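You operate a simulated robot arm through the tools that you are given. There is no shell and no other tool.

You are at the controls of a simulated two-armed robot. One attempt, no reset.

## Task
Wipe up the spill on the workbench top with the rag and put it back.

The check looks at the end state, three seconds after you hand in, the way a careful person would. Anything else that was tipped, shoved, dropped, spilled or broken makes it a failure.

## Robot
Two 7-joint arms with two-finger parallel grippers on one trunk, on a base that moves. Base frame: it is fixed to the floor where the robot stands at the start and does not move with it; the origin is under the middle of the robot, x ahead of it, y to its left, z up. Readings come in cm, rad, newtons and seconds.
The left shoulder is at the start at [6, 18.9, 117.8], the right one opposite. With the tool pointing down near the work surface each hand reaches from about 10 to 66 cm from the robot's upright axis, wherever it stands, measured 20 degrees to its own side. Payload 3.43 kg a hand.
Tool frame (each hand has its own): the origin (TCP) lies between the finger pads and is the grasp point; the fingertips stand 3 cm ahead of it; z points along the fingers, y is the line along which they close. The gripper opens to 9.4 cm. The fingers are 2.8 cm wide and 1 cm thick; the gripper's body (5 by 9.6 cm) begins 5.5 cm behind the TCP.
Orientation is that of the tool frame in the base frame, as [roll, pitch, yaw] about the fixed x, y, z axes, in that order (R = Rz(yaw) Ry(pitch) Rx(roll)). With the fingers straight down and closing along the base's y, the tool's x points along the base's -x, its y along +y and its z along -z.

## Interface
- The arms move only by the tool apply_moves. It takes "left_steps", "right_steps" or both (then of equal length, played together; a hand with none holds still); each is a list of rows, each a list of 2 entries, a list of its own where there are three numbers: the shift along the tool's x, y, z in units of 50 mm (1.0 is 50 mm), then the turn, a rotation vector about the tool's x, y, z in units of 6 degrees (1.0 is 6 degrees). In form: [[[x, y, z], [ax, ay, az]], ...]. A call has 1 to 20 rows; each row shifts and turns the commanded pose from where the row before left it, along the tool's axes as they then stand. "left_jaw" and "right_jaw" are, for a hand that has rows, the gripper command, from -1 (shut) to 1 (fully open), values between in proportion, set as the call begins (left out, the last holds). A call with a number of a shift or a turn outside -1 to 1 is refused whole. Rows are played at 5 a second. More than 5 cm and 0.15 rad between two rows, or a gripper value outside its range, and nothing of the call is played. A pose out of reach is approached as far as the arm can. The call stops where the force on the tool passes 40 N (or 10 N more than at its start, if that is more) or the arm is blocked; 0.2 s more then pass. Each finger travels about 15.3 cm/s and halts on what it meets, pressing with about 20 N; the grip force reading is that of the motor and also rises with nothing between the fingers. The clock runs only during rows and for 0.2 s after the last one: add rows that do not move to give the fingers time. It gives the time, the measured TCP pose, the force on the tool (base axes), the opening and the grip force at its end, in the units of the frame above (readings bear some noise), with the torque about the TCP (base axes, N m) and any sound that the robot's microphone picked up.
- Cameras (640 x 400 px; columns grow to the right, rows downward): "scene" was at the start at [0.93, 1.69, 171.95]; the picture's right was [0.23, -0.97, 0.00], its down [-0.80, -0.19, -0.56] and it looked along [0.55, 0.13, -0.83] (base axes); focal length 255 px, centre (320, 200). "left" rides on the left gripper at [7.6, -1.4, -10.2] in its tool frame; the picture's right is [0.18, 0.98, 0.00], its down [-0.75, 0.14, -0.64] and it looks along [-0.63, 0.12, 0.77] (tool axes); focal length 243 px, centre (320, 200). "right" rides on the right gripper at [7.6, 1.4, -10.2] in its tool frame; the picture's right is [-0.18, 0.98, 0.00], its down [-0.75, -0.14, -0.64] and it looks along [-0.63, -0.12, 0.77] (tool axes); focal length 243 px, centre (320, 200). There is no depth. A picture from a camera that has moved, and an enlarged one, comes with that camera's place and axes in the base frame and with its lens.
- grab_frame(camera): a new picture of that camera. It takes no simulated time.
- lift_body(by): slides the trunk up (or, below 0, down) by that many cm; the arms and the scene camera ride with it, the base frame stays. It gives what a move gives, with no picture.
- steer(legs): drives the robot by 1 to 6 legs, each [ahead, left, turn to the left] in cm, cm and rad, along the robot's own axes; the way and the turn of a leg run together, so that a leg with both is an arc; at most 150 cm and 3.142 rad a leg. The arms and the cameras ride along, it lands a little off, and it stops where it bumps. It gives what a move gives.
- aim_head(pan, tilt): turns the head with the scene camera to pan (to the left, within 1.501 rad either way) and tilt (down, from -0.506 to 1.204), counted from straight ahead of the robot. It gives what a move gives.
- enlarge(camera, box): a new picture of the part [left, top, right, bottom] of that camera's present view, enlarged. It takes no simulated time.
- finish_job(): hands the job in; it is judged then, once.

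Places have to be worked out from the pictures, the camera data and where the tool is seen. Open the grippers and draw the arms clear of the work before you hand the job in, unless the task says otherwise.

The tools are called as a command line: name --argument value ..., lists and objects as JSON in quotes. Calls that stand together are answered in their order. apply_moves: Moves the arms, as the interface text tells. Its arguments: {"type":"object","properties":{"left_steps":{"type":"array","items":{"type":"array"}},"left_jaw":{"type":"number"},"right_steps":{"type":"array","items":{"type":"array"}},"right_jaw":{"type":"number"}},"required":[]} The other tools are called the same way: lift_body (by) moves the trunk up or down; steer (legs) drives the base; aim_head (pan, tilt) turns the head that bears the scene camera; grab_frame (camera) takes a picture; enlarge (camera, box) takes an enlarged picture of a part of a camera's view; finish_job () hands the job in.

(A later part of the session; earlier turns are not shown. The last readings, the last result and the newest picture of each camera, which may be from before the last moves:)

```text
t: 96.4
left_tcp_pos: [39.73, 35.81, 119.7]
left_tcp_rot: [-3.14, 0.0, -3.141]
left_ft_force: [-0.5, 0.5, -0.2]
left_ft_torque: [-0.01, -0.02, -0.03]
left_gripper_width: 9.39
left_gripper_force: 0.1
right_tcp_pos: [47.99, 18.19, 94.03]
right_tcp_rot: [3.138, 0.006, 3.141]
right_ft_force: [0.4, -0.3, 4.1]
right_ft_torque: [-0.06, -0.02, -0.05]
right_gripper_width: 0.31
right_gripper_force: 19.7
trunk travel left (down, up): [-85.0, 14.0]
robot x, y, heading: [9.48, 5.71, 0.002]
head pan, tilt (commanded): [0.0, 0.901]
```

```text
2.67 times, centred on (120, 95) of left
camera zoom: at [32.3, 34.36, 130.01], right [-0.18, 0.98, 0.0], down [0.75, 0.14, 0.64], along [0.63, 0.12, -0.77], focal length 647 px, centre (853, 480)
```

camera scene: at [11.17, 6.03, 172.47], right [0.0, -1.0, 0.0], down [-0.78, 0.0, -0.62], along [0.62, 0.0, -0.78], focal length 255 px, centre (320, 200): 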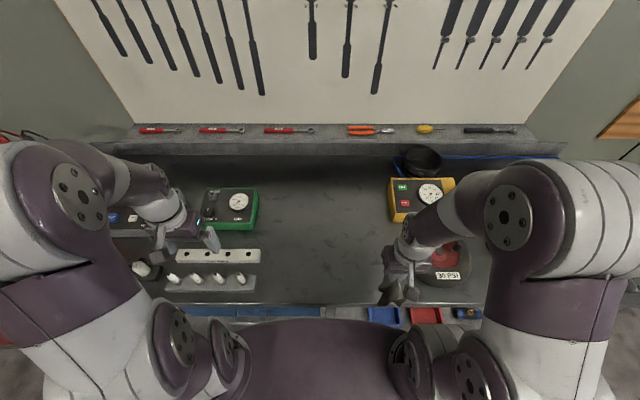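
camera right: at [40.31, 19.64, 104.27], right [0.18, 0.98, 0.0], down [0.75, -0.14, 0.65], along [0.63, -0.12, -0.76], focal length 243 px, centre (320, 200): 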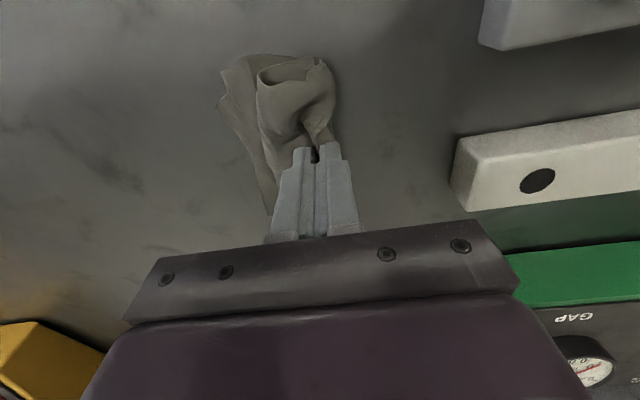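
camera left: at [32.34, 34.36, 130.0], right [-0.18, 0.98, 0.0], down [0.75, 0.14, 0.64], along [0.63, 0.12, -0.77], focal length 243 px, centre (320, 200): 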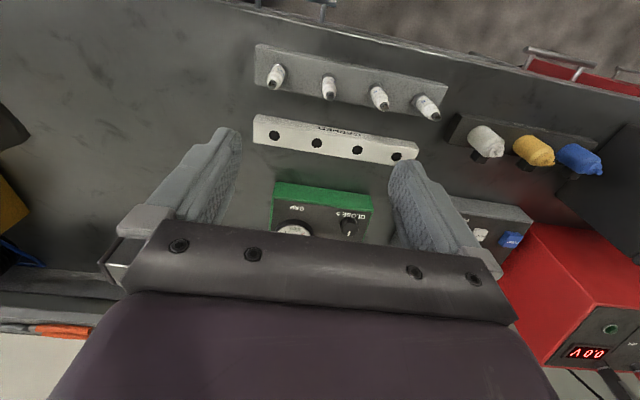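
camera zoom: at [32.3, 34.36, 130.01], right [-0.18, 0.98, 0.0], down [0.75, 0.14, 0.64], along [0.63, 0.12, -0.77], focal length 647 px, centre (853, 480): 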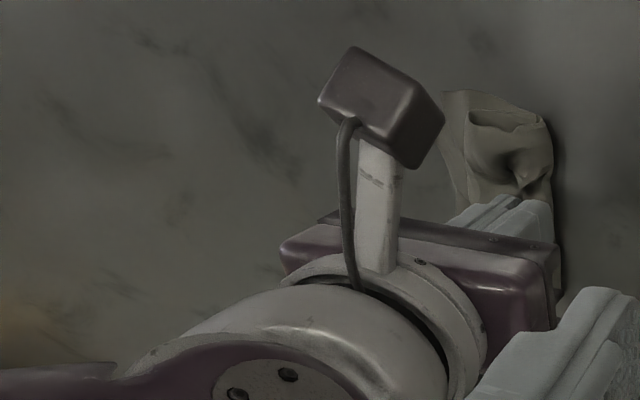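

The right flap now sticks out a few centimetres. I'll release here and raise the hand to see the resulting shape.

apply_moves --right_jaw 0.0 --right_steps '[[[0, 0, 0], [0, 0, 0]], [[0, 0, 0], [0, 0, 0]], [[0, 0, -0.1], [0, 0, 0]], [[0, 0, -0.3], [0, 0, 0]], [[0, 0, -0.5], [0, 0, 0]], [[0, 0, -0.6], [0, 0, 0]], [[0, 0, -0.6], [0, 0, 0]], [[0, 0, -0.6], [0, 0, 0]], [[0, 0, 0], [0, 0, 0]]]'

enlarge --camera "scene" --box '[230, 210, 358, 290]'

grab_frame --camera "right"

enlarge --camera "left" --box '[80, 20, 320, 170]'

```text
t: 98.4
left_tcp_pos: [39.87, 35.82, 119.85]
left_tcp_rot: [-3.141, 0.0, 3.141]
left_ft_force: [-0.3, -0.5, -0.4]
left_ft_torque: [-0.03, -0.03, 0.02]
left_gripper_width: 9.39
left_gripper_force: 0.1
right_tcp_pos: [47.97, 18.03, 107.7]
right_tcp_rot: [3.14, 0.003, 3.141]
right_ft_force: [0.2, 0.5, 0.2]
right_ft_torque: [0.01, -0.03, 0.03]
right_gripper_width: 4.7
right_gripper_force: 0.1
trunk travel left (down, up): [-85.0, 14.0]
robot x, y, heading: [9.77, 6.0, 0.0]
head pan, tilt (commanded): [0.0, 0.901]
```

```text
5.00 times, centred on (294, 250) of scene
camera zoom: at [11.17, 6.02, 172.47], right [0.0, -1.0, 0.0], down [-0.78, 0.0, -0.62], along [0.62, 0.0, -0.78], focal length 1274 px, centre (450, -50)
```

zoom: 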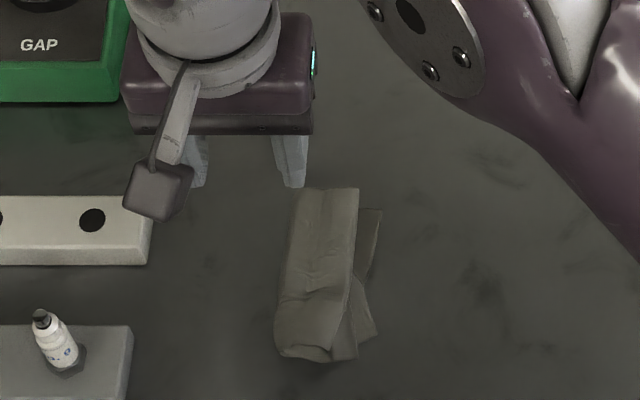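

```text
taken
camera right: at [40.23, 19.49, 117.96], right [0.18, 0.98, 0.0], down [0.75, -0.14, 0.64], along [0.63, -0.12, -0.76], focal length 243 px, centre (320, 200)
```

right: 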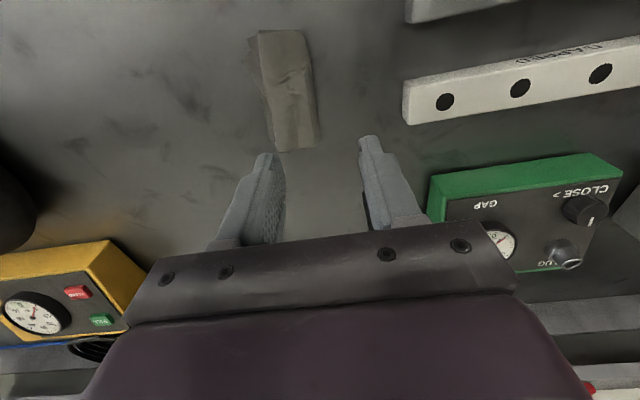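

```text
2.67 times, centred on (200, 95) of left
camera zoom: at [32.36, 34.37, 129.99], right [-0.18, 0.98, 0.0], down [0.75, 0.14, 0.64], along [0.63, 0.12, -0.77], focal length 647 px, centre (640, 480)
```

zoom: 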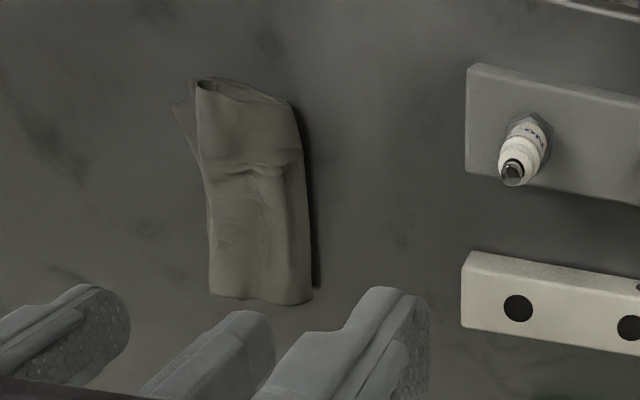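

The roll now has a single-layer flap end sticking out on its right side. I'll zoom in on it – gripping that free end would let the rag hang full length and be laid out flat.

enlarge --camera "scene" --box '[280, 242, 312, 286]'

enlarge --camera "right" --box '[220, 10, 348, 160]'

```text
9.09 times, centred on (296, 264) of scene
camera zoom: at [11.17, 6.02, 172.47], right [0.0, -1.0, 0.0], down [-0.78, 0.0, -0.62], along [0.62, 0.0, -0.78], focal length 2316 px, centre (538, -382)
```

zoom: 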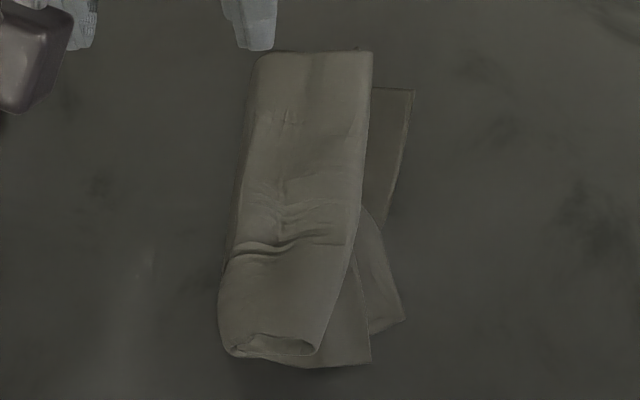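

```text
2.67 times, centred on (284, 85) of right
camera zoom: at [40.23, 19.49, 117.96], right [0.18, 0.98, 0.0], down [0.75, -0.14, 0.64], along [0.63, -0.12, -0.76], focal length 647 px, centre (416, 507)
```

zoom: 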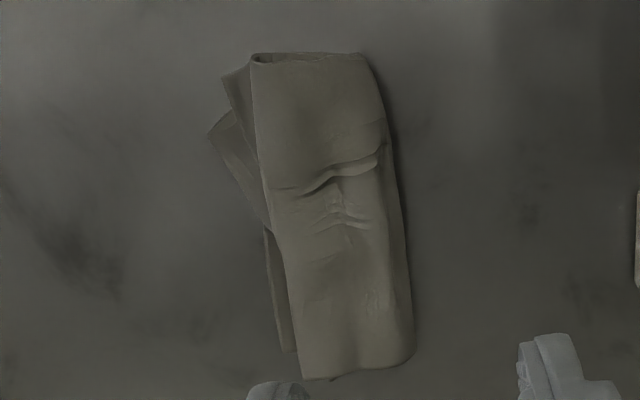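

Both loose ends now stick out on the right; the far corner near (52, 11) is a single layer. I'll turn the gripper 90° so it closes along x, to pinch that corner.

apply_moves --right_jaw -0.36 --right_steps '[[[0, 0, 0], [0, 0, -1]], [[0, 0, 0], [0, 0, -1]], [[0, 0, 0], [0, 0, -1]], [[0, 0, 0], [0, 0, -1]], [[0, 0, 0], [0, 0, -1]], [[0, 0, 0], [0, 0, -1]], [[0, 0, 0], [0, 0, -1]], [[0, 0, 0], [0, 0, -1]], [[0, 0, 0], [0, 0, -1]], [[0, 0, 0], [0, 0, -1]], [[0, 0, 0], [0, 0, -1]], [[0, 0, 0], [0, 0, -1]], [[0, 0, 0], [0, 0, -1]], [[0, 0, 0], [0, 0, -1]], [[0, 0, 0], [0, 0, -1]], [[0, 0, 0], [0, 0, 0]]]'

grab_frame --camera "right"

grab_frame --camera "scene"

```text
t: 101.8
left_tcp_pos: [39.71, 35.9, 119.76]
left_tcp_rot: [3.141, 0.001, 3.14]
left_ft_force: [0.4, -0.4, 0.7]
left_ft_torque: [0.01, 0.02, 0.02]
left_gripper_width: 9.41
left_gripper_force: 0.1
right_tcp_pos: [47.91, 18.27, 107.65]
right_tcp_rot: [-3.137, 0.002, -1.569]
right_ft_force: [-0.7, 0.0, -0.7]
right_ft_torque: [0.0, 0.0, -0.02]
right_gripper_width: 3.0
right_gripper_force: 0.2
trunk travel left (down, up): [-85.0, 14.0]
robot x, y, heading: [9.47, 6.16, 0.003]
head pan, tilt (commanded): [0.0, 0.901]
```

```text
taken
camera right: at [46.47, 10.56, 117.91], right [-0.98, 0.18, 0.0], down [0.14, 0.75, 0.64], along [0.12, 0.63, -0.76], focal length 243 px, centre (320, 200)
```

right: 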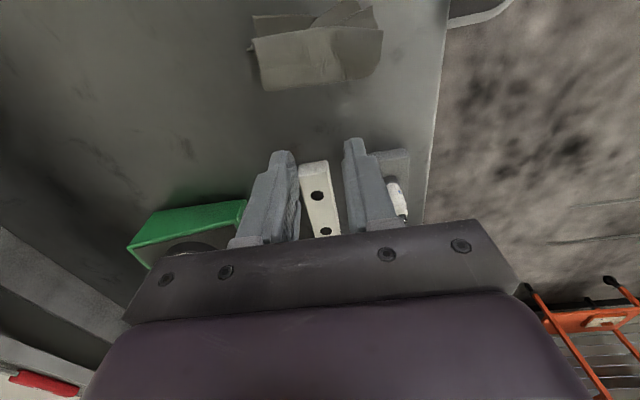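

```text
taken
camera scene: at [11.14, 6.0, 172.47], right [0.0, -1.0, 0.0], down [-0.78, 0.0, -0.62], along [0.62, 0.0, -0.78], focal length 255 px, centre (320, 200)
```

scene: 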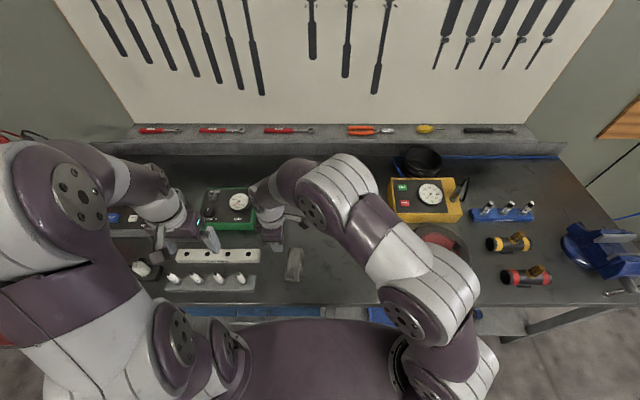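

Rotation succeeded. Now I'll shift to above the far-right corner at about (50.3, 10.9) and look.

apply_moves --right_steps '[[[0.37, -0.12, 0.2], [0, 0, 0]], [[0.37, -0.12, 0.2], [0, 0, 0]], [[0.37, -0.12, 0.2], [0, 0, 0]], [[0.37, -0.12, 0.2], [0, 0, 0]], [[0, 0, 0.3], [0, 0, 0]], [[0, 0, 0.3], [0, 0, 0]], [[0, 0, 0], [0, 0, 0]]]'

grab_frame --camera "right"

enlarge --camera "scene" --box '[260, 225, 340, 285]'

```text
t: 103.4
left_tcp_pos: [39.87, 35.89, 119.83]
left_tcp_rot: [3.142, 0.0, -3.141]
left_ft_force: [0.5, -0.2, 0.0]
left_ft_torque: [-0.01, 0.0, -0.03]
left_gripper_width: 9.39
left_gripper_force: 0.0
right_tcp_pos: [50.33, 10.77, 100.71]
right_tcp_rot: [-3.138, 0.003, -1.572]
right_ft_force: [0.2, -0.6, -0.3]
right_ft_torque: [-0.03, -0.01, 0.0]
right_gripper_width: 3.02
right_gripper_force: 0.0
trunk travel left (down, up): [-85.0, 14.0]
robot x, y, heading: [9.4, 5.84, 0.003]
head pan, tilt (commanded): [0.0, 0.901]
```

```text
taken
camera right: at [48.77, 3.15, 110.94], right [-0.98, 0.18, 0.0], down [0.14, 0.75, 0.64], along [0.12, 0.63, -0.76], focal length 243 px, centre (320, 200)
```

right: 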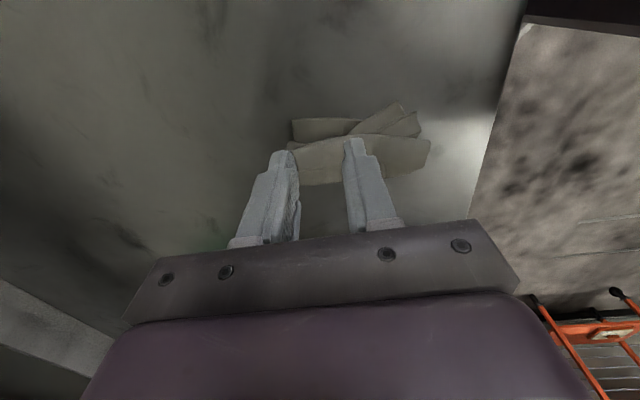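

```text
6.67 times, centred on (300, 255) of scene
camera zoom: at [11.12, 5.95, 172.47], right [0.0, -1.0, 0.0], down [-0.78, 0.0, -0.62], along [0.62, 0.0, -0.78], focal length 1698 px, centre (453, -167)
```

zoom: 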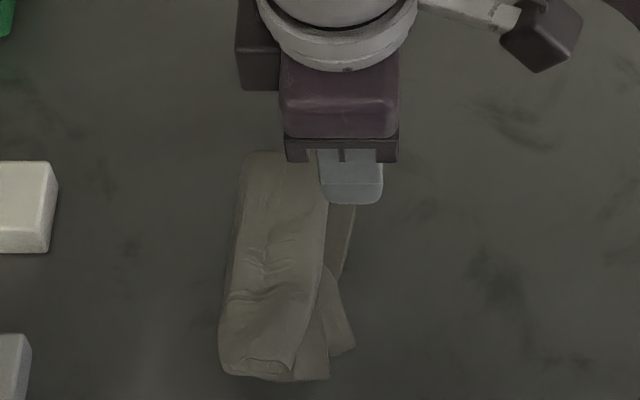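

The geometry agrees: the single-layer flap lies between the two fingers' landing spots. I'll lower to just above the bench.

apply_moves --right_steps '[[[0, 0, 0.3], [0, 0, 0]], [[0, 0, 0.3], [0, 0, 0]], [[0, 0, 0.3], [0, 0, 0]], [[0, 0, 0.3], [0, 0, 0]], [[0, 0, 0.08], [0, 0, 0]], [[0, 0, 0], [0, 0, 0]]]'

apply_moves --right_steps '[[[0, 0, 0.02], [0, 0, 0]], [[0, 0, 0.02], [0, 0, 0]], [[0, 0, 0.02], [0, 0, 0]], [[0, 0, 0.02], [0, 0, 0]]]'

grab_frame --camera "right"

```text
t: 104.8
left_tcp_pos: [39.88, 35.9, 119.76]
left_tcp_rot: [-3.139, 0.0, -3.141]
left_ft_force: [-0.2, -0.3, 0.1]
left_ft_torque: [-0.03, 0.02, 0.01]
left_gripper_width: 9.39
left_gripper_force: 0.1
right_tcp_pos: [50.3, 10.83, 94.21]
right_tcp_rot: [-3.138, 0.003, -1.57]
right_ft_force: [0.5, -0.9, 0.9]
right_ft_torque: [-0.02, -0.01, 0.01]
right_gripper_width: 3.02
right_gripper_force: 0.0
trunk travel left (down, up): [-85.0, 14.0]
robot x, y, heading: [9.61, 5.98, -0.001]
head pan, tilt (commanded): [0.0, 0.901]
```

```text
t: 105.8
left_tcp_pos: [39.81, 35.92, 119.71]
left_tcp_rot: [3.14, -0.002, 3.14]
left_ft_force: [0.5, -0.5, 1.0]
left_ft_torque: [0.01, 0.01, 0.0]
left_gripper_width: 9.4
left_gripper_force: 0.0
right_tcp_pos: [50.46, 10.66, 93.82]
right_tcp_rot: [-3.14, 0.004, -1.571]
right_ft_force: [0.6, 0.9, -0.7]
right_ft_torque: [0.01, -0.01, 0.01]
right_gripper_width: 3.02
right_gripper_force: 0.1
trunk travel left (down, up): [-85.0, 14.0]
robot x, y, heading: [9.7, 5.84, -0.003]
head pan, tilt (commanded): [0.0, 0.901]
```

```text
taken
camera right: at [48.88, 3.13, 104.07], right [-0.98, 0.18, 0.0], down [0.14, 0.75, 0.64], along [0.12, 0.63, -0.76], focal length 243 px, centre (320, 200)
```

right: 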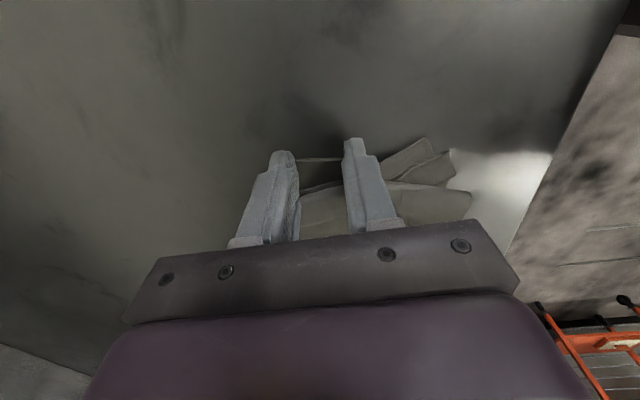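

The flap lies right between the fingertips. I'll close in on the bench with 0.5 mm steps.

apply_moves --right_steps '[[[0, 0, 0.02], [0, 0, 0]], [[0, 0, 0.02], [0, 0, 0]], [[0, 0, 0.01], [0, 0, 0]], [[0, 0, 0.01], [0, 0, 0]], [[0, 0, 0.01], [0, 0, 0]]]'

```text
t: 107.0
left_tcp_pos: [39.83, 35.84, 119.75]
left_tcp_rot: [3.141, -0.002, -3.141]
left_ft_force: [0.0, 0.0, -0.8]
left_ft_torque: [0.01, -0.02, 0.0]
left_gripper_width: 9.41
left_gripper_force: 0.0
right_tcp_pos: [50.25, 10.74, 93.53]
right_tcp_rot: [-3.14, 0.003, -1.571]
right_ft_force: [0.1, -0.5, -0.6]
right_ft_torque: [0.02, 0.01, -0.02]
right_gripper_width: 3.05
right_gripper_force: 0.1
trunk travel left (down, up): [-85.0, 14.0]
robot x, y, heading: [9.3, 5.9, -0.005]
head pan, tilt (commanded): [0.0, 0.901]
```

No contact yet at 93.5; continuing in 0.5 mm steps.

apply_moves --right_steps '[[[0, 0, 0.01], [0, 0, 0]], [[0, 0, 0.01], [0, 0, 0]], [[0, 0, 0.01], [0, 0, 0]], [[0, 0, 0.01], [0, 0, 0]], [[0, 0, 0.01], [0, 0, 0]], [[0, 0, 0.01], [0, 0, 0]]]'

```text
t: 108.4
left_tcp_pos: [39.89, 35.78, 119.76]
left_tcp_rot: [-3.141, 0.0, 3.141]
left_ft_force: [0.1, 0.3, -0.9]
left_ft_torque: [-0.02, 0.02, 0.04]
left_gripper_width: 9.38
left_gripper_force: 0.1
right_tcp_pos: [50.38, 10.79, 93.27]
right_tcp_rot: [-3.137, 0.003, -1.571]
right_ft_force: [1.2, -0.3, -0.4]
right_ft_torque: [0.04, 0.04, 0.01]
right_gripper_width: 2.99
right_gripper_force: 0.0
trunk travel left (down, up): [-85.0, 14.0]
robot x, y, heading: [9.66, 6.33, -0.002]
head pan, tilt (commanded): [0.0, 0.901]
```

Still free; a few more 0.5 mm steps.

apply_moves --right_steps '[[[0, 0, 0.01], [0, 0, 0]], [[0, 0, 0.01], [0, 0, 0]], [[0, 0, 0.01], [0, 0, 0]], [[0, 0, 0.01], [0, 0, 0]]]'

```text
t: 109.4
left_tcp_pos: [39.84, 35.86, 119.84]
left_tcp_rot: [-3.141, -0.001, -3.141]
left_ft_force: [-0.1, -0.2, -0.8]
left_ft_torque: [-0.01, 0.03, 0.0]
left_gripper_width: 9.38
left_gripper_force: 0.2
right_tcp_pos: [50.34, 10.82, 93.11]
right_tcp_rot: [-3.135, 0.004, -1.571]
right_ft_force: [1.6, -3.3, 17.5]
right_ft_torque: [0.08, 0.15, 0.07]
right_gripper_width: 2.97
right_gripper_force: 0.1
trunk travel left (down, up): [-85.0, 14.0]
robot x, y, heading: [9.59, 5.9, -0.007]
head pan, tilt (commanded): [0.0, 0.901]
```

Contact at 17 N on the flap. Closing now to pinch the single layer.

apply_moves --right_jaw -1 --right_steps '[[[0, 0, 0], [0, 0, 0]], [[0, 0, 0], [0, 0, 0]], [[0, 0, 0], [0, 0, 0]], [[0, 0, 0], [0, 0, 0]]]'

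grab_frame --camera "right"

```text
t: 110.4
left_tcp_pos: [39.73, 35.9, 119.78]
left_tcp_rot: [-3.142, 0.001, -3.141]
left_ft_force: [0.6, 0.0, 0.0]
left_ft_torque: [0.01, 0.04, -0.01]
left_gripper_width: 9.38
left_gripper_force: 0.0
right_tcp_pos: [50.21, 10.83, 93.26]
right_tcp_rot: [-3.135, 0.005, -1.572]
right_ft_force: [2.1, -0.5, 25.3]
right_ft_torque: [0.21, -0.01, 0.0]
right_gripper_width: 0.21
right_gripper_force: 19.9
trunk travel left (down, up): [-85.0, 14.0]
robot x, y, heading: [9.94, 6.5, -0.0]
head pan, tilt (commanded): [0.0, 0.901]
```

```text
taken
camera right: at [48.74, 3.19, 103.34], right [-0.98, 0.18, -0.01], down [0.14, 0.75, 0.65], along [0.12, 0.63, -0.76], focal length 243 px, centre (320, 200)
```

right: 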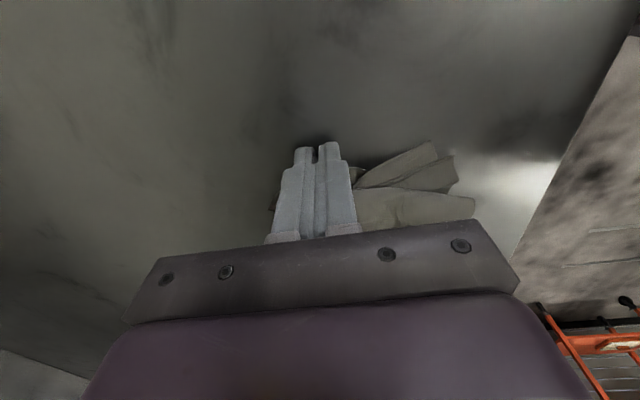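

Opening 0.21 cm – something thin (one layer) is held. Lifting slowly to check.

apply_moves --right_steps '[[[0, 0, -0.1], [0, 0, 0]], [[0, 0, -0.2], [0, 0, 0]], [[0, 0, -0.3], [0, 0, 0]], [[0, 0, -0.3], [0, 0, 0]], [[0, 0, -0.3], [0, 0, 0]], [[0, 0, -0.3], [0, 0, 0]], [[0, 0, 0], [0, 0, 0]]]'

grab_frame --camera "right"

enlarge --camera "scene" --box '[250, 215, 350, 290]'

enlarge --camera "left" --box '[40, 20, 280, 170]'

```text
t: 112.0
left_tcp_pos: [39.76, 35.92, 119.58]
left_tcp_rot: [-3.141, 0.001, -3.141]
left_ft_force: [0.6, -0.1, 0.5]
left_ft_torque: [0.02, 0.02, 0.0]
left_gripper_width: 9.41
left_gripper_force: 0.1
right_tcp_pos: [50.36, 10.6, 100.62]
right_tcp_rot: [-3.137, 0.004, -1.57]
right_ft_force: [-0.3, 0.1, 0.8]
right_ft_torque: [-0.02, 0.0, 0.02]
right_gripper_width: 0.21
right_gripper_force: 20.0
trunk travel left (down, up): [-85.0, 14.0]
robot x, y, heading: [9.91, 6.11, 0.002]
head pan, tilt (commanded): [0.0, 0.901]
```

```text
taken
camera right: at [48.87, 3.03, 110.8], right [-0.98, 0.18, 0.0], down [0.14, 0.75, 0.64], along [0.12, 0.63, -0.76], focal length 243 px, centre (320, 200)
```

right: 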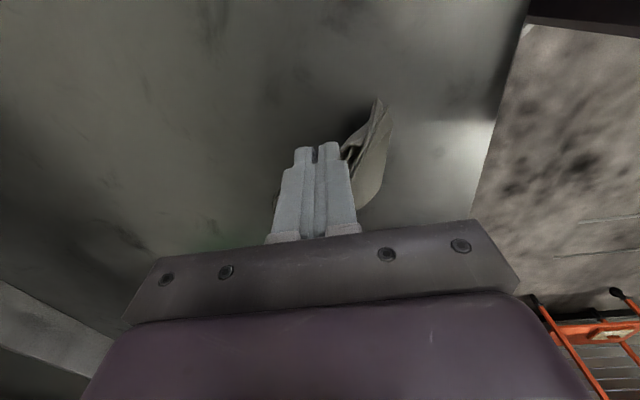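

```text
5.33 times, centred on (300, 252) of scene
camera zoom: at [11.17, 6.0, 172.47], right [0.0, -1.0, 0.0], down [-0.78, 0.0, -0.62], along [0.62, 0.0, -0.78], focal length 1359 px, centre (427, -80)
```

zoom: 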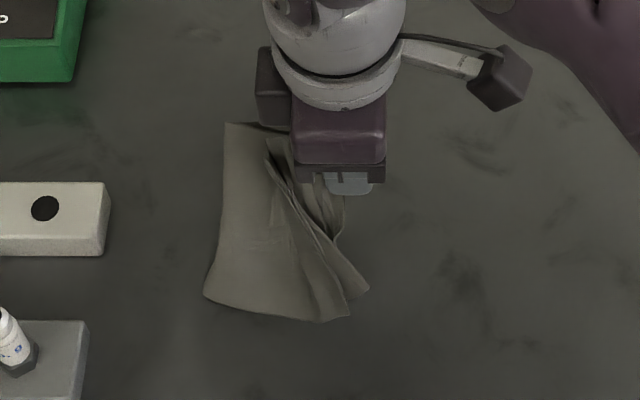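

```text
2.67 times, centred on (160, 95) of left
camera zoom: at [32.36, 34.36, 129.99], right [-0.18, 0.98, 0.0], down [0.75, 0.14, 0.64], along [0.63, 0.12, -0.77], focal length 647 px, centre (747, 480)
```

zoom: 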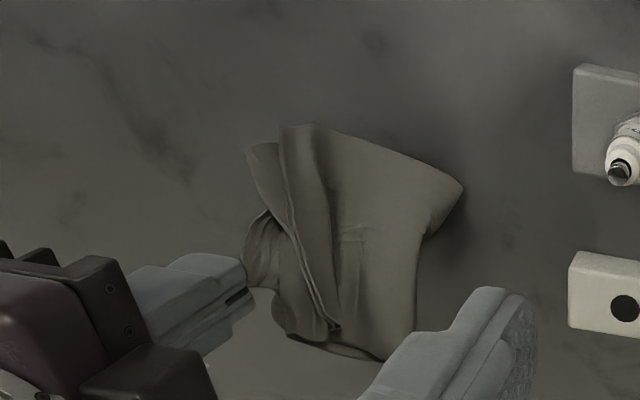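

The rag is opening up nicely as the corner is raised. I'll continue lifting so it hangs out and unrolls by its own weight.

apply_moves --right_steps '[[[0, 0, -0.3], [0, 0, 0]], [[0, 0, -0.3], [0, 0, 0]], [[0, 0, -0.3], [0, 0, 0]], [[0, 0, -0.3], [0, 0, 0]], [[0, 0, -0.3], [0, 0, 0]], [[0, 0, -0.3], [0, 0, 0]], [[0, 0, -0.3], [0, 0, 0]], [[0, 0, -0.3], [0, 0, 0]], [[0, 0, 0], [0, 0, 0]]]'

grab_frame --camera "right"

enlarge --camera "scene" --box '[250, 190, 378, 290]'

enlarge --camera "left" --box '[0, 20, 240, 170]'

```text
t: 114.0
left_tcp_pos: [39.79, 35.86, 119.81]
left_tcp_rot: [-3.14, 0.0, 3.14]
left_ft_force: [0.5, -0.2, 0.1]
left_ft_torque: [0.01, 0.02, 0.0]
left_gripper_width: 9.37
left_gripper_force: 0.0
right_tcp_pos: [50.23, 10.93, 112.55]
right_tcp_rot: [-3.137, 0.002, -1.57]
right_ft_force: [0.2, 0.2, 1.0]
right_ft_torque: [0.01, -0.01, -0.02]
right_gripper_width: 0.18
right_gripper_force: 20.3
trunk travel left (down, up): [-85.0, 14.0]
robot x, y, heading: [9.92, 5.97, -0.0]
head pan, tilt (commanded): [0.0, 0.901]
```

```text
taken
camera right: at [48.8, 3.2, 122.74], right [-0.98, 0.18, 0.0], down [0.14, 0.75, 0.64], along [0.12, 0.63, -0.76], focal length 243 px, centre (320, 200)
```

right: 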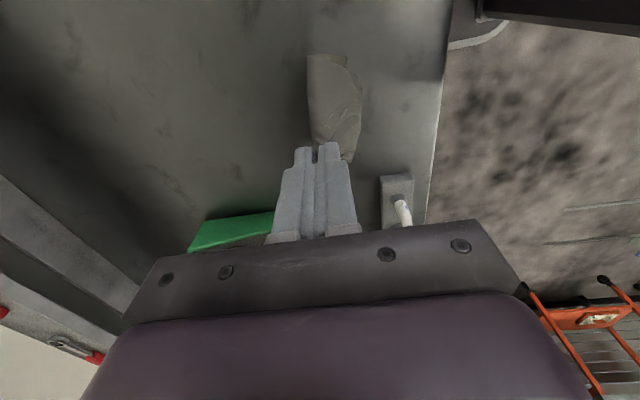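

```text
4.00 times, centred on (314, 240) of scene
camera zoom: at [11.16, 6.01, 172.47], right [0.0, -1.0, 0.0], down [-0.78, 0.0, -0.62], along [0.62, 0.0, -0.78], focal length 1019 px, centre (344, 40)
```

zoom: 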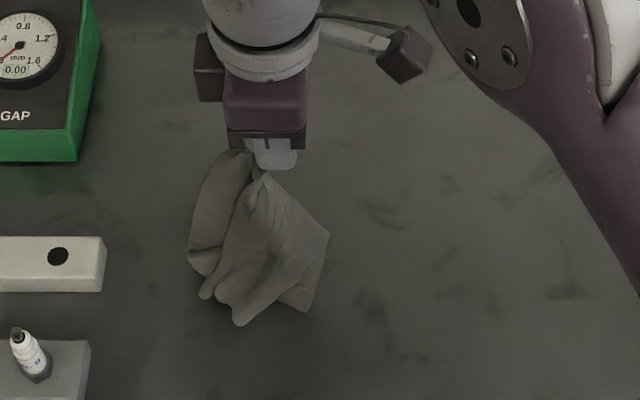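

```text
2.67 times, centred on (120, 95) of left
camera zoom: at [32.35, 34.36, 130.0], right [-0.18, 0.98, 0.0], down [0.75, 0.14, 0.64], along [0.63, 0.12, -0.77], focal length 647 px, centre (853, 480)
```

zoom: 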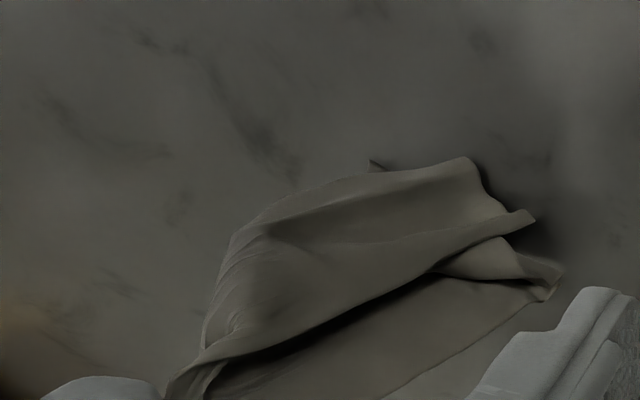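

It's opening out; the lower part still rests on the bench. I'll lift another 7 cm.

apply_moves --right_steps '[[[0, 0, -0.3], [0, 0, 0]], [[0, 0, -0.3], [0, 0, 0]], [[0, 0, -0.3], [0, 0, 0]], [[0, 0, -0.3], [0, 0, 0]], [[0, 0, -0.2], [0, 0, 0]], [[0, 0, 0], [0, 0, 0]], [[0, 0, 0], [0, 0, 0]]]'

enlarge --camera "scene" --box '[250, 190, 378, 290]'

grab_frame --camera "left"

grab_frame --camera "right"

```text
t: 115.6
left_tcp_pos: [39.74, 35.89, 119.75]
left_tcp_rot: [-3.141, 0.001, -3.141]
left_ft_force: [0.0, -0.6, -0.6]
left_ft_torque: [-0.01, 0.02, 0.02]
left_gripper_width: 9.41
left_gripper_force: 0.1
right_tcp_pos: [50.24, 10.83, 119.56]
right_tcp_rot: [-3.138, 0.004, -1.571]
right_ft_force: [-0.4, 0.1, -0.2]
right_ft_torque: [0.01, 0.0, 0.01]
right_gripper_width: 0.2
right_gripper_force: 19.8
trunk travel left (down, up): [-85.0, 14.0]
robot x, y, heading: [9.51, 5.91, -0.0]
head pan, tilt (commanded): [0.0, 0.901]
```

```text
4.00 times, centred on (314, 240) of scene
camera zoom: at [11.13, 5.99, 172.47], right [0.0, -1.0, 0.0], down [-0.78, 0.0, -0.62], along [0.62, 0.0, -0.78], focal length 1019 px, centre (344, 40)
```

zoom: 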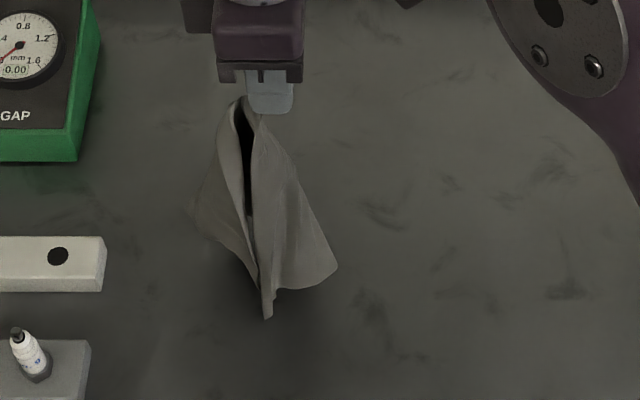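

```text
taken
camera left: at [32.33, 34.35, 130.01], right [-0.18, 0.98, 0.0], down [0.75, 0.14, 0.64], along [0.63, 0.12, -0.77], focal length 243 px, centre (320, 200)
```

left: 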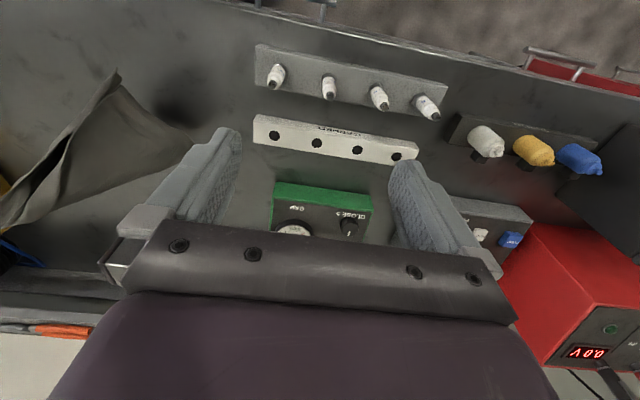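

```text
taken
camera right: at [48.8, 3.16, 129.76], right [-0.98, 0.18, 0.0], down [0.14, 0.75, 0.64], along [0.12, 0.63, -0.76], focal length 243 px, centre (320, 200)
```

right: 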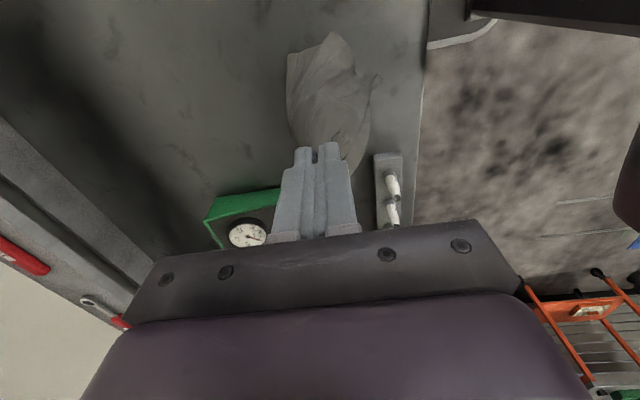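

The rag is now fully open, hanging from one corner. From the two views its bottom edge is near z≈96 and it drapes with its fold-spine facing away. I'll turn the wrist another 90° to orient it for laying out, and move the left hand a bit further out of the way.

apply_moves --left_steps '[[[0.1, 0.1, 0], [0, 0, 0]], [[0.1, 0.1, 0], [0, 0, 0]], [[0.1, 0.1, 0], [0, 0, 0]], [[0.1, 0.1, 0], [0, 0, 0]], [[0.1, 0.1, 0], [0, 0, 0]], [[0.1, 0.1, 0], [0, 0, 0]], [[0.1, 0.1, 0], [0, 0, 0]], [[0.1, 0.1, 0], [0, 0, 0]], [[0.1, 0.1, 0], [0, 0, 0]], [[0.1, 0.1, 0], [0, 0, 0]], [[0, 0, 0], [0, 0, 0]], [[0, 0, 0], [0, 0, 0]]]' --right_steps '[[[0, 0, 0], [0, 0, -1]], [[0, 0, 0], [0, 0, -1]], [[0, 0, 0], [0, 0, -1]], [[0, 0, 0], [0, 0, -1]], [[0, 0, 0], [0, 0, -1]], [[0, 0, 0], [0, 0, -1]], [[0, 0, 0], [0, 0, -1]], [[0, 0, 0], [0, 0, -1]], [[0, 0, 0], [0, 0, -1]], [[0, 0, 0], [0, 0, -1]], [[0, 0, 0], [0, 0, 0]], [[0, 0, 0], [0, 0, 0]]]'

enlarge --camera "scene" --box '[250, 190, 378, 290]'

grab_frame --camera "right"

```text
t: 118.2
left_tcp_pos: [34.9, 40.85, 119.63]
left_tcp_rot: [-3.141, 0.0, 3.141]
left_ft_force: [0.4, 0.4, -0.2]
left_ft_torque: [-0.02, 0.0, 0.0]
left_gripper_width: 9.4
left_gripper_force: 0.0
right_tcp_pos: [50.23, 10.62, 119.44]
right_tcp_rot: [-3.135, 0.001, -0.523]
right_ft_force: [0.6, 0.3, -0.7]
right_ft_torque: [0.0, -0.02, -0.01]
right_gripper_width: 0.22
right_gripper_force: 19.9
trunk travel left (down, up): [-85.0, 14.0]
robot x, y, heading: [9.23, 5.89, -0.002]
head pan, tilt (commanded): [0.0, 0.901]
```

```text
4.00 times, centred on (314, 240) of scene
camera zoom: at [11.14, 6.0, 172.47], right [0.0, -1.0, 0.0], down [-0.78, 0.0, -0.62], along [0.62, 0.0, -0.78], focal length 1019 px, centre (344, 40)
```

zoom: 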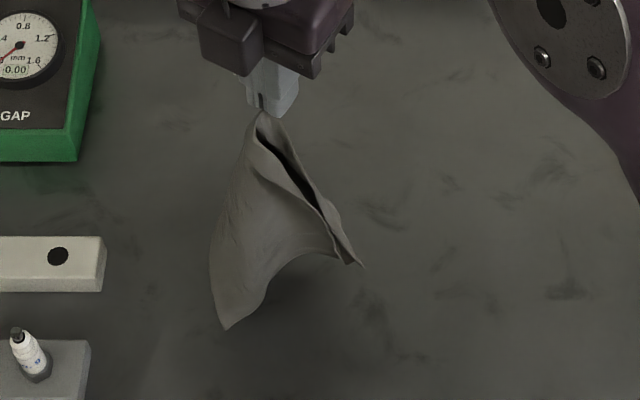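

```text
taken
camera right: at [56.04, 5.66, 129.76], right [-0.65, -0.76, 0.0], down [-0.59, 0.5, 0.64], along [-0.48, 0.42, -0.77], focal length 243 px, centre (320, 200)
```

right: 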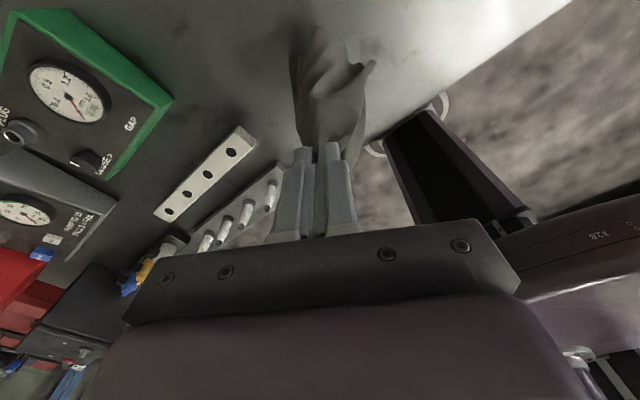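

The rotation works and the drape's opening now faces right. I'll add another 30°.

apply_moves --right_steps '[[[0, 0, 0], [0, 0, -1]], [[0, 0, 0], [0, 0, -1]], [[0, 0, 0], [0, 0, -1]], [[0, 0, 0], [0, 0, -1]], [[0, 0, 0], [0, 0, -1]], [[0, 0, 0], [0, 0, 0]], [[0, 0, 0], [0, 0, 0]]]'

enlarge --camera "scene" --box '[250, 190, 378, 290]'

enlarge --camera "left" --box '[0, 0, 240, 200]'

```text
t: 119.8
left_tcp_pos: [34.84, 40.87, 119.7]
left_tcp_rot: [3.141, 0.0, 3.14]
left_ft_force: [-0.3, 0.8, 0.2]
left_ft_torque: [0.01, -0.03, 0.0]
left_gripper_width: 9.4
left_gripper_force: 0.0
right_tcp_pos: [50.17, 10.63, 119.54]
right_tcp_rot: [-3.138, -0.004, 0.001]
right_ft_force: [0.5, -0.1, -0.8]
right_ft_torque: [0.01, 0.0, -0.01]
right_gripper_width: 0.18
right_gripper_force: 19.5
trunk travel left (down, up): [-85.0, 14.0]
robot x, y, heading: [9.54, 6.26, -0.002]
head pan, tilt (commanded): [0.0, 0.901]
```

```text
4.00 times, centred on (314, 240) of scene
camera zoom: at [11.14, 6.0, 172.47], right [0.0, -1.0, 0.0], down [-0.78, 0.0, -0.62], along [0.62, 0.0, -0.78], focal length 1019 px, centre (344, 40)
```

zoom: 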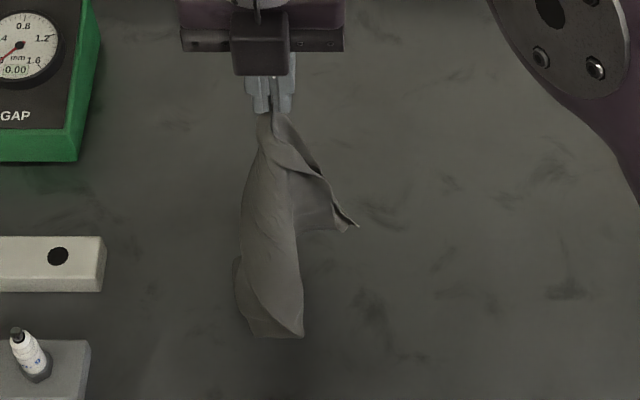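

```text
2.00 times, centred on (120, 100) of left
camera zoom: at [27.4, 39.39, 129.94], right [-0.18, 0.98, 0.0], down [0.75, 0.14, 0.64], along [0.63, 0.12, -0.77], focal length 485 px, centre (720, 400)
```

zoom: 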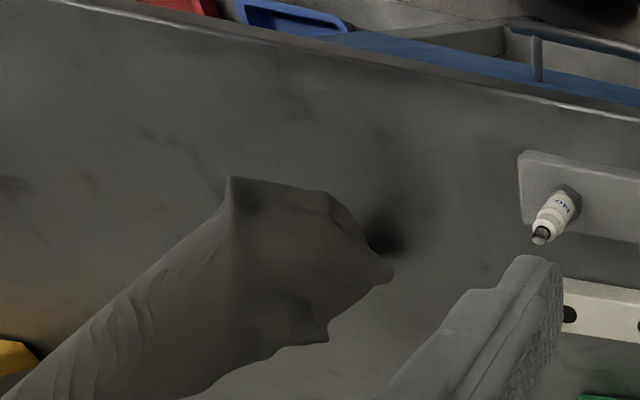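

The lowest corner seems to be touching the bench, so the cloth twisted instead of turning. I'll raise it 5 cm to let it hang free, then re-measure.

apply_moves --right_steps '[[[0, 0, -0.25], [0, 0, 0]], [[0, 0, -0.25], [0, 0, 0]], [[0, 0, -0.25], [0, 0, 0]], [[0, 0, -0.25], [0, 0, 0]], [[0, 0, 0], [0, 0, 0]], [[0, 0, 0], [0, 0, 0]], [[0, 0, 0], [0, 0, 0]], [[0, 0, 0], [0, 0, 0]]]'

enlarge --camera "scene" --box '[250, 190, 378, 290]'

enlarge --camera "left" --box '[0, 0, 240, 200]'

```text
t: 121.6
left_tcp_pos: [34.87, 40.99, 119.67]
left_tcp_rot: [-3.14, 0.001, 3.141]
left_ft_force: [0.9, 0.0, -0.1]
left_ft_torque: [0.02, 0.0, -0.01]
left_gripper_width: 9.39
left_gripper_force: 0.1
right_tcp_pos: [49.19, 9.97, 122.46]
right_tcp_rot: [-3.139, -0.004, 0.0]
right_ft_force: [0.6, 0.4, 0.0]
right_ft_torque: [-0.01, -0.01, -0.03]
right_gripper_width: 0.2
right_gripper_force: 19.8
right hand out of reach, approached as far as the arm can: row 2, 3, 4
trunk travel left (down, up): [-85.0, 14.0]
robot x, y, heading: [9.45, 5.84, -0.001]
head pan, tilt (commanded): [0.0, 0.901]
```

```text
4.00 times, centred on (314, 240) of scene
camera zoom: at [11.15, 6.01, 172.47], right [0.0, -1.0, 0.0], down [-0.78, 0.0, -0.62], along [0.62, 0.0, -0.78], focal length 1019 px, centre (344, 40)
```

zoom: 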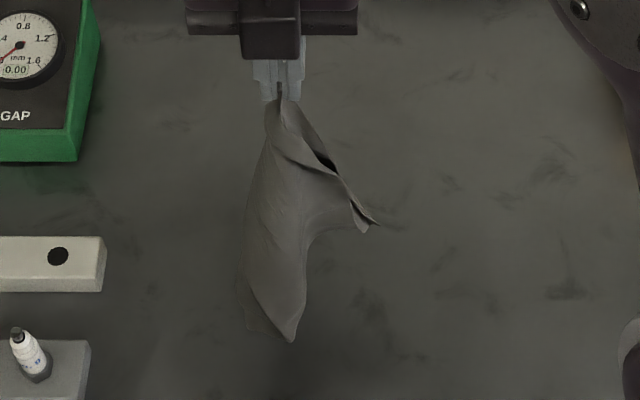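

```text
2.00 times, centred on (120, 100) of left
camera zoom: at [27.41, 39.4, 129.94], right [-0.18, 0.98, 0.0], down [0.75, 0.14, 0.64], along [0.63, 0.12, -0.77], focal length 485 px, centre (720, 400)
```

zoom: 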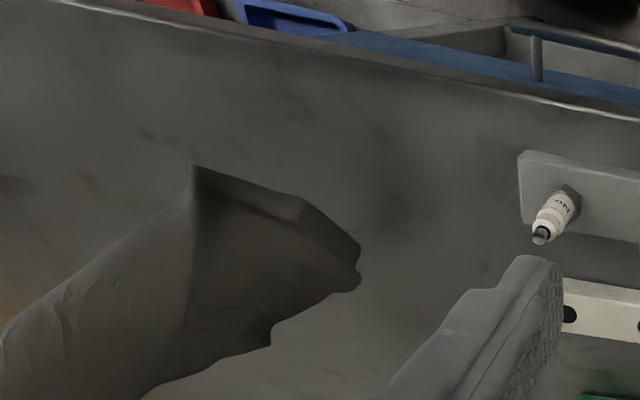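

Arm height limit reached at 122.5. I'll raise the trunk by 6 cm instead so the rag hangs completely free.

lift_body --by 6

enlarge --camera "scene" --box '[250, 190, 378, 290]'

enlarge --camera "left" --box '[0, 0, 240, 200]'

grab_frame --camera "right"

```text
t: 122.6
left_tcp_pos: [34.98, 40.89, 125.75]
left_tcp_rot: [3.139, 0.0, 3.141]
left_ft_force: [0.5, 0.1, -0.4]
left_ft_torque: [0.01, -0.02, -0.02]
left_gripper_width: 9.38
left_gripper_force: 0.1
right_tcp_pos: [49.17, 9.96, 128.48]
right_tcp_rot: [-3.138, -0.005, 0.001]
right_ft_force: [-0.8, -0.3, -0.7]
right_ft_torque: [0.02, -0.02, -0.02]
right_gripper_width: 0.22
right_gripper_force: 19.6
trunk travel left (down, up): [-91.0, 8.0]
robot x, y, heading: [9.7, 6.2, 0.005]
head pan, tilt (commanded): [0.0, 0.901]
```

```text
4.00 times, centred on (314, 240) of scene
camera zoom: at [11.15, 6.01, 178.47], right [0.0, -1.0, 0.0], down [-0.78, 0.0, -0.62], along [0.62, 0.0, -0.78], focal length 1019 px, centre (344, 40)
```

zoom: 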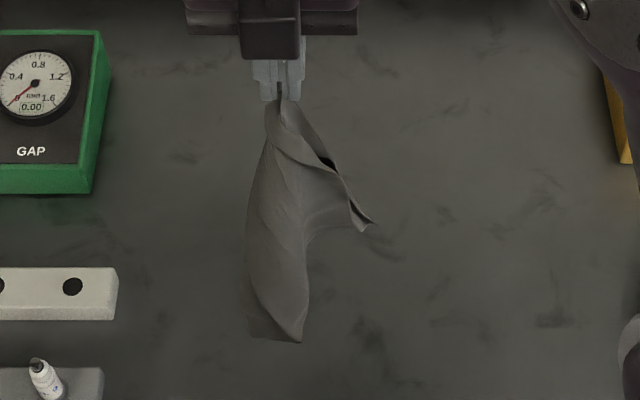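

```text
2.00 times, centred on (120, 100) of left
camera zoom: at [27.41, 39.4, 135.94], right [-0.18, 0.98, 0.0], down [0.75, 0.14, 0.64], along [0.63, 0.12, -0.77], focal length 485 px, centre (720, 400)
```

zoom: 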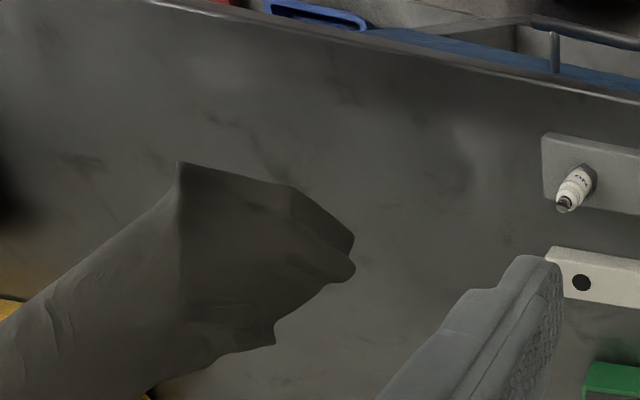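

```text
taken
camera right: at [56.73, 8.57, 138.69], right [-0.18, -0.98, 0.0], down [-0.76, 0.14, 0.64], along [-0.63, 0.12, -0.77], focal length 243 px, centre (320, 200)
```

right: 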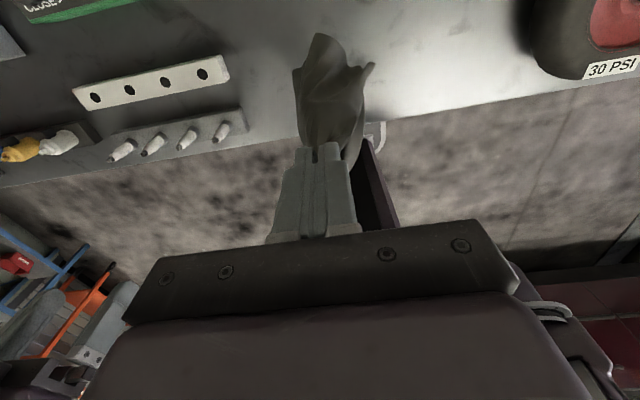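

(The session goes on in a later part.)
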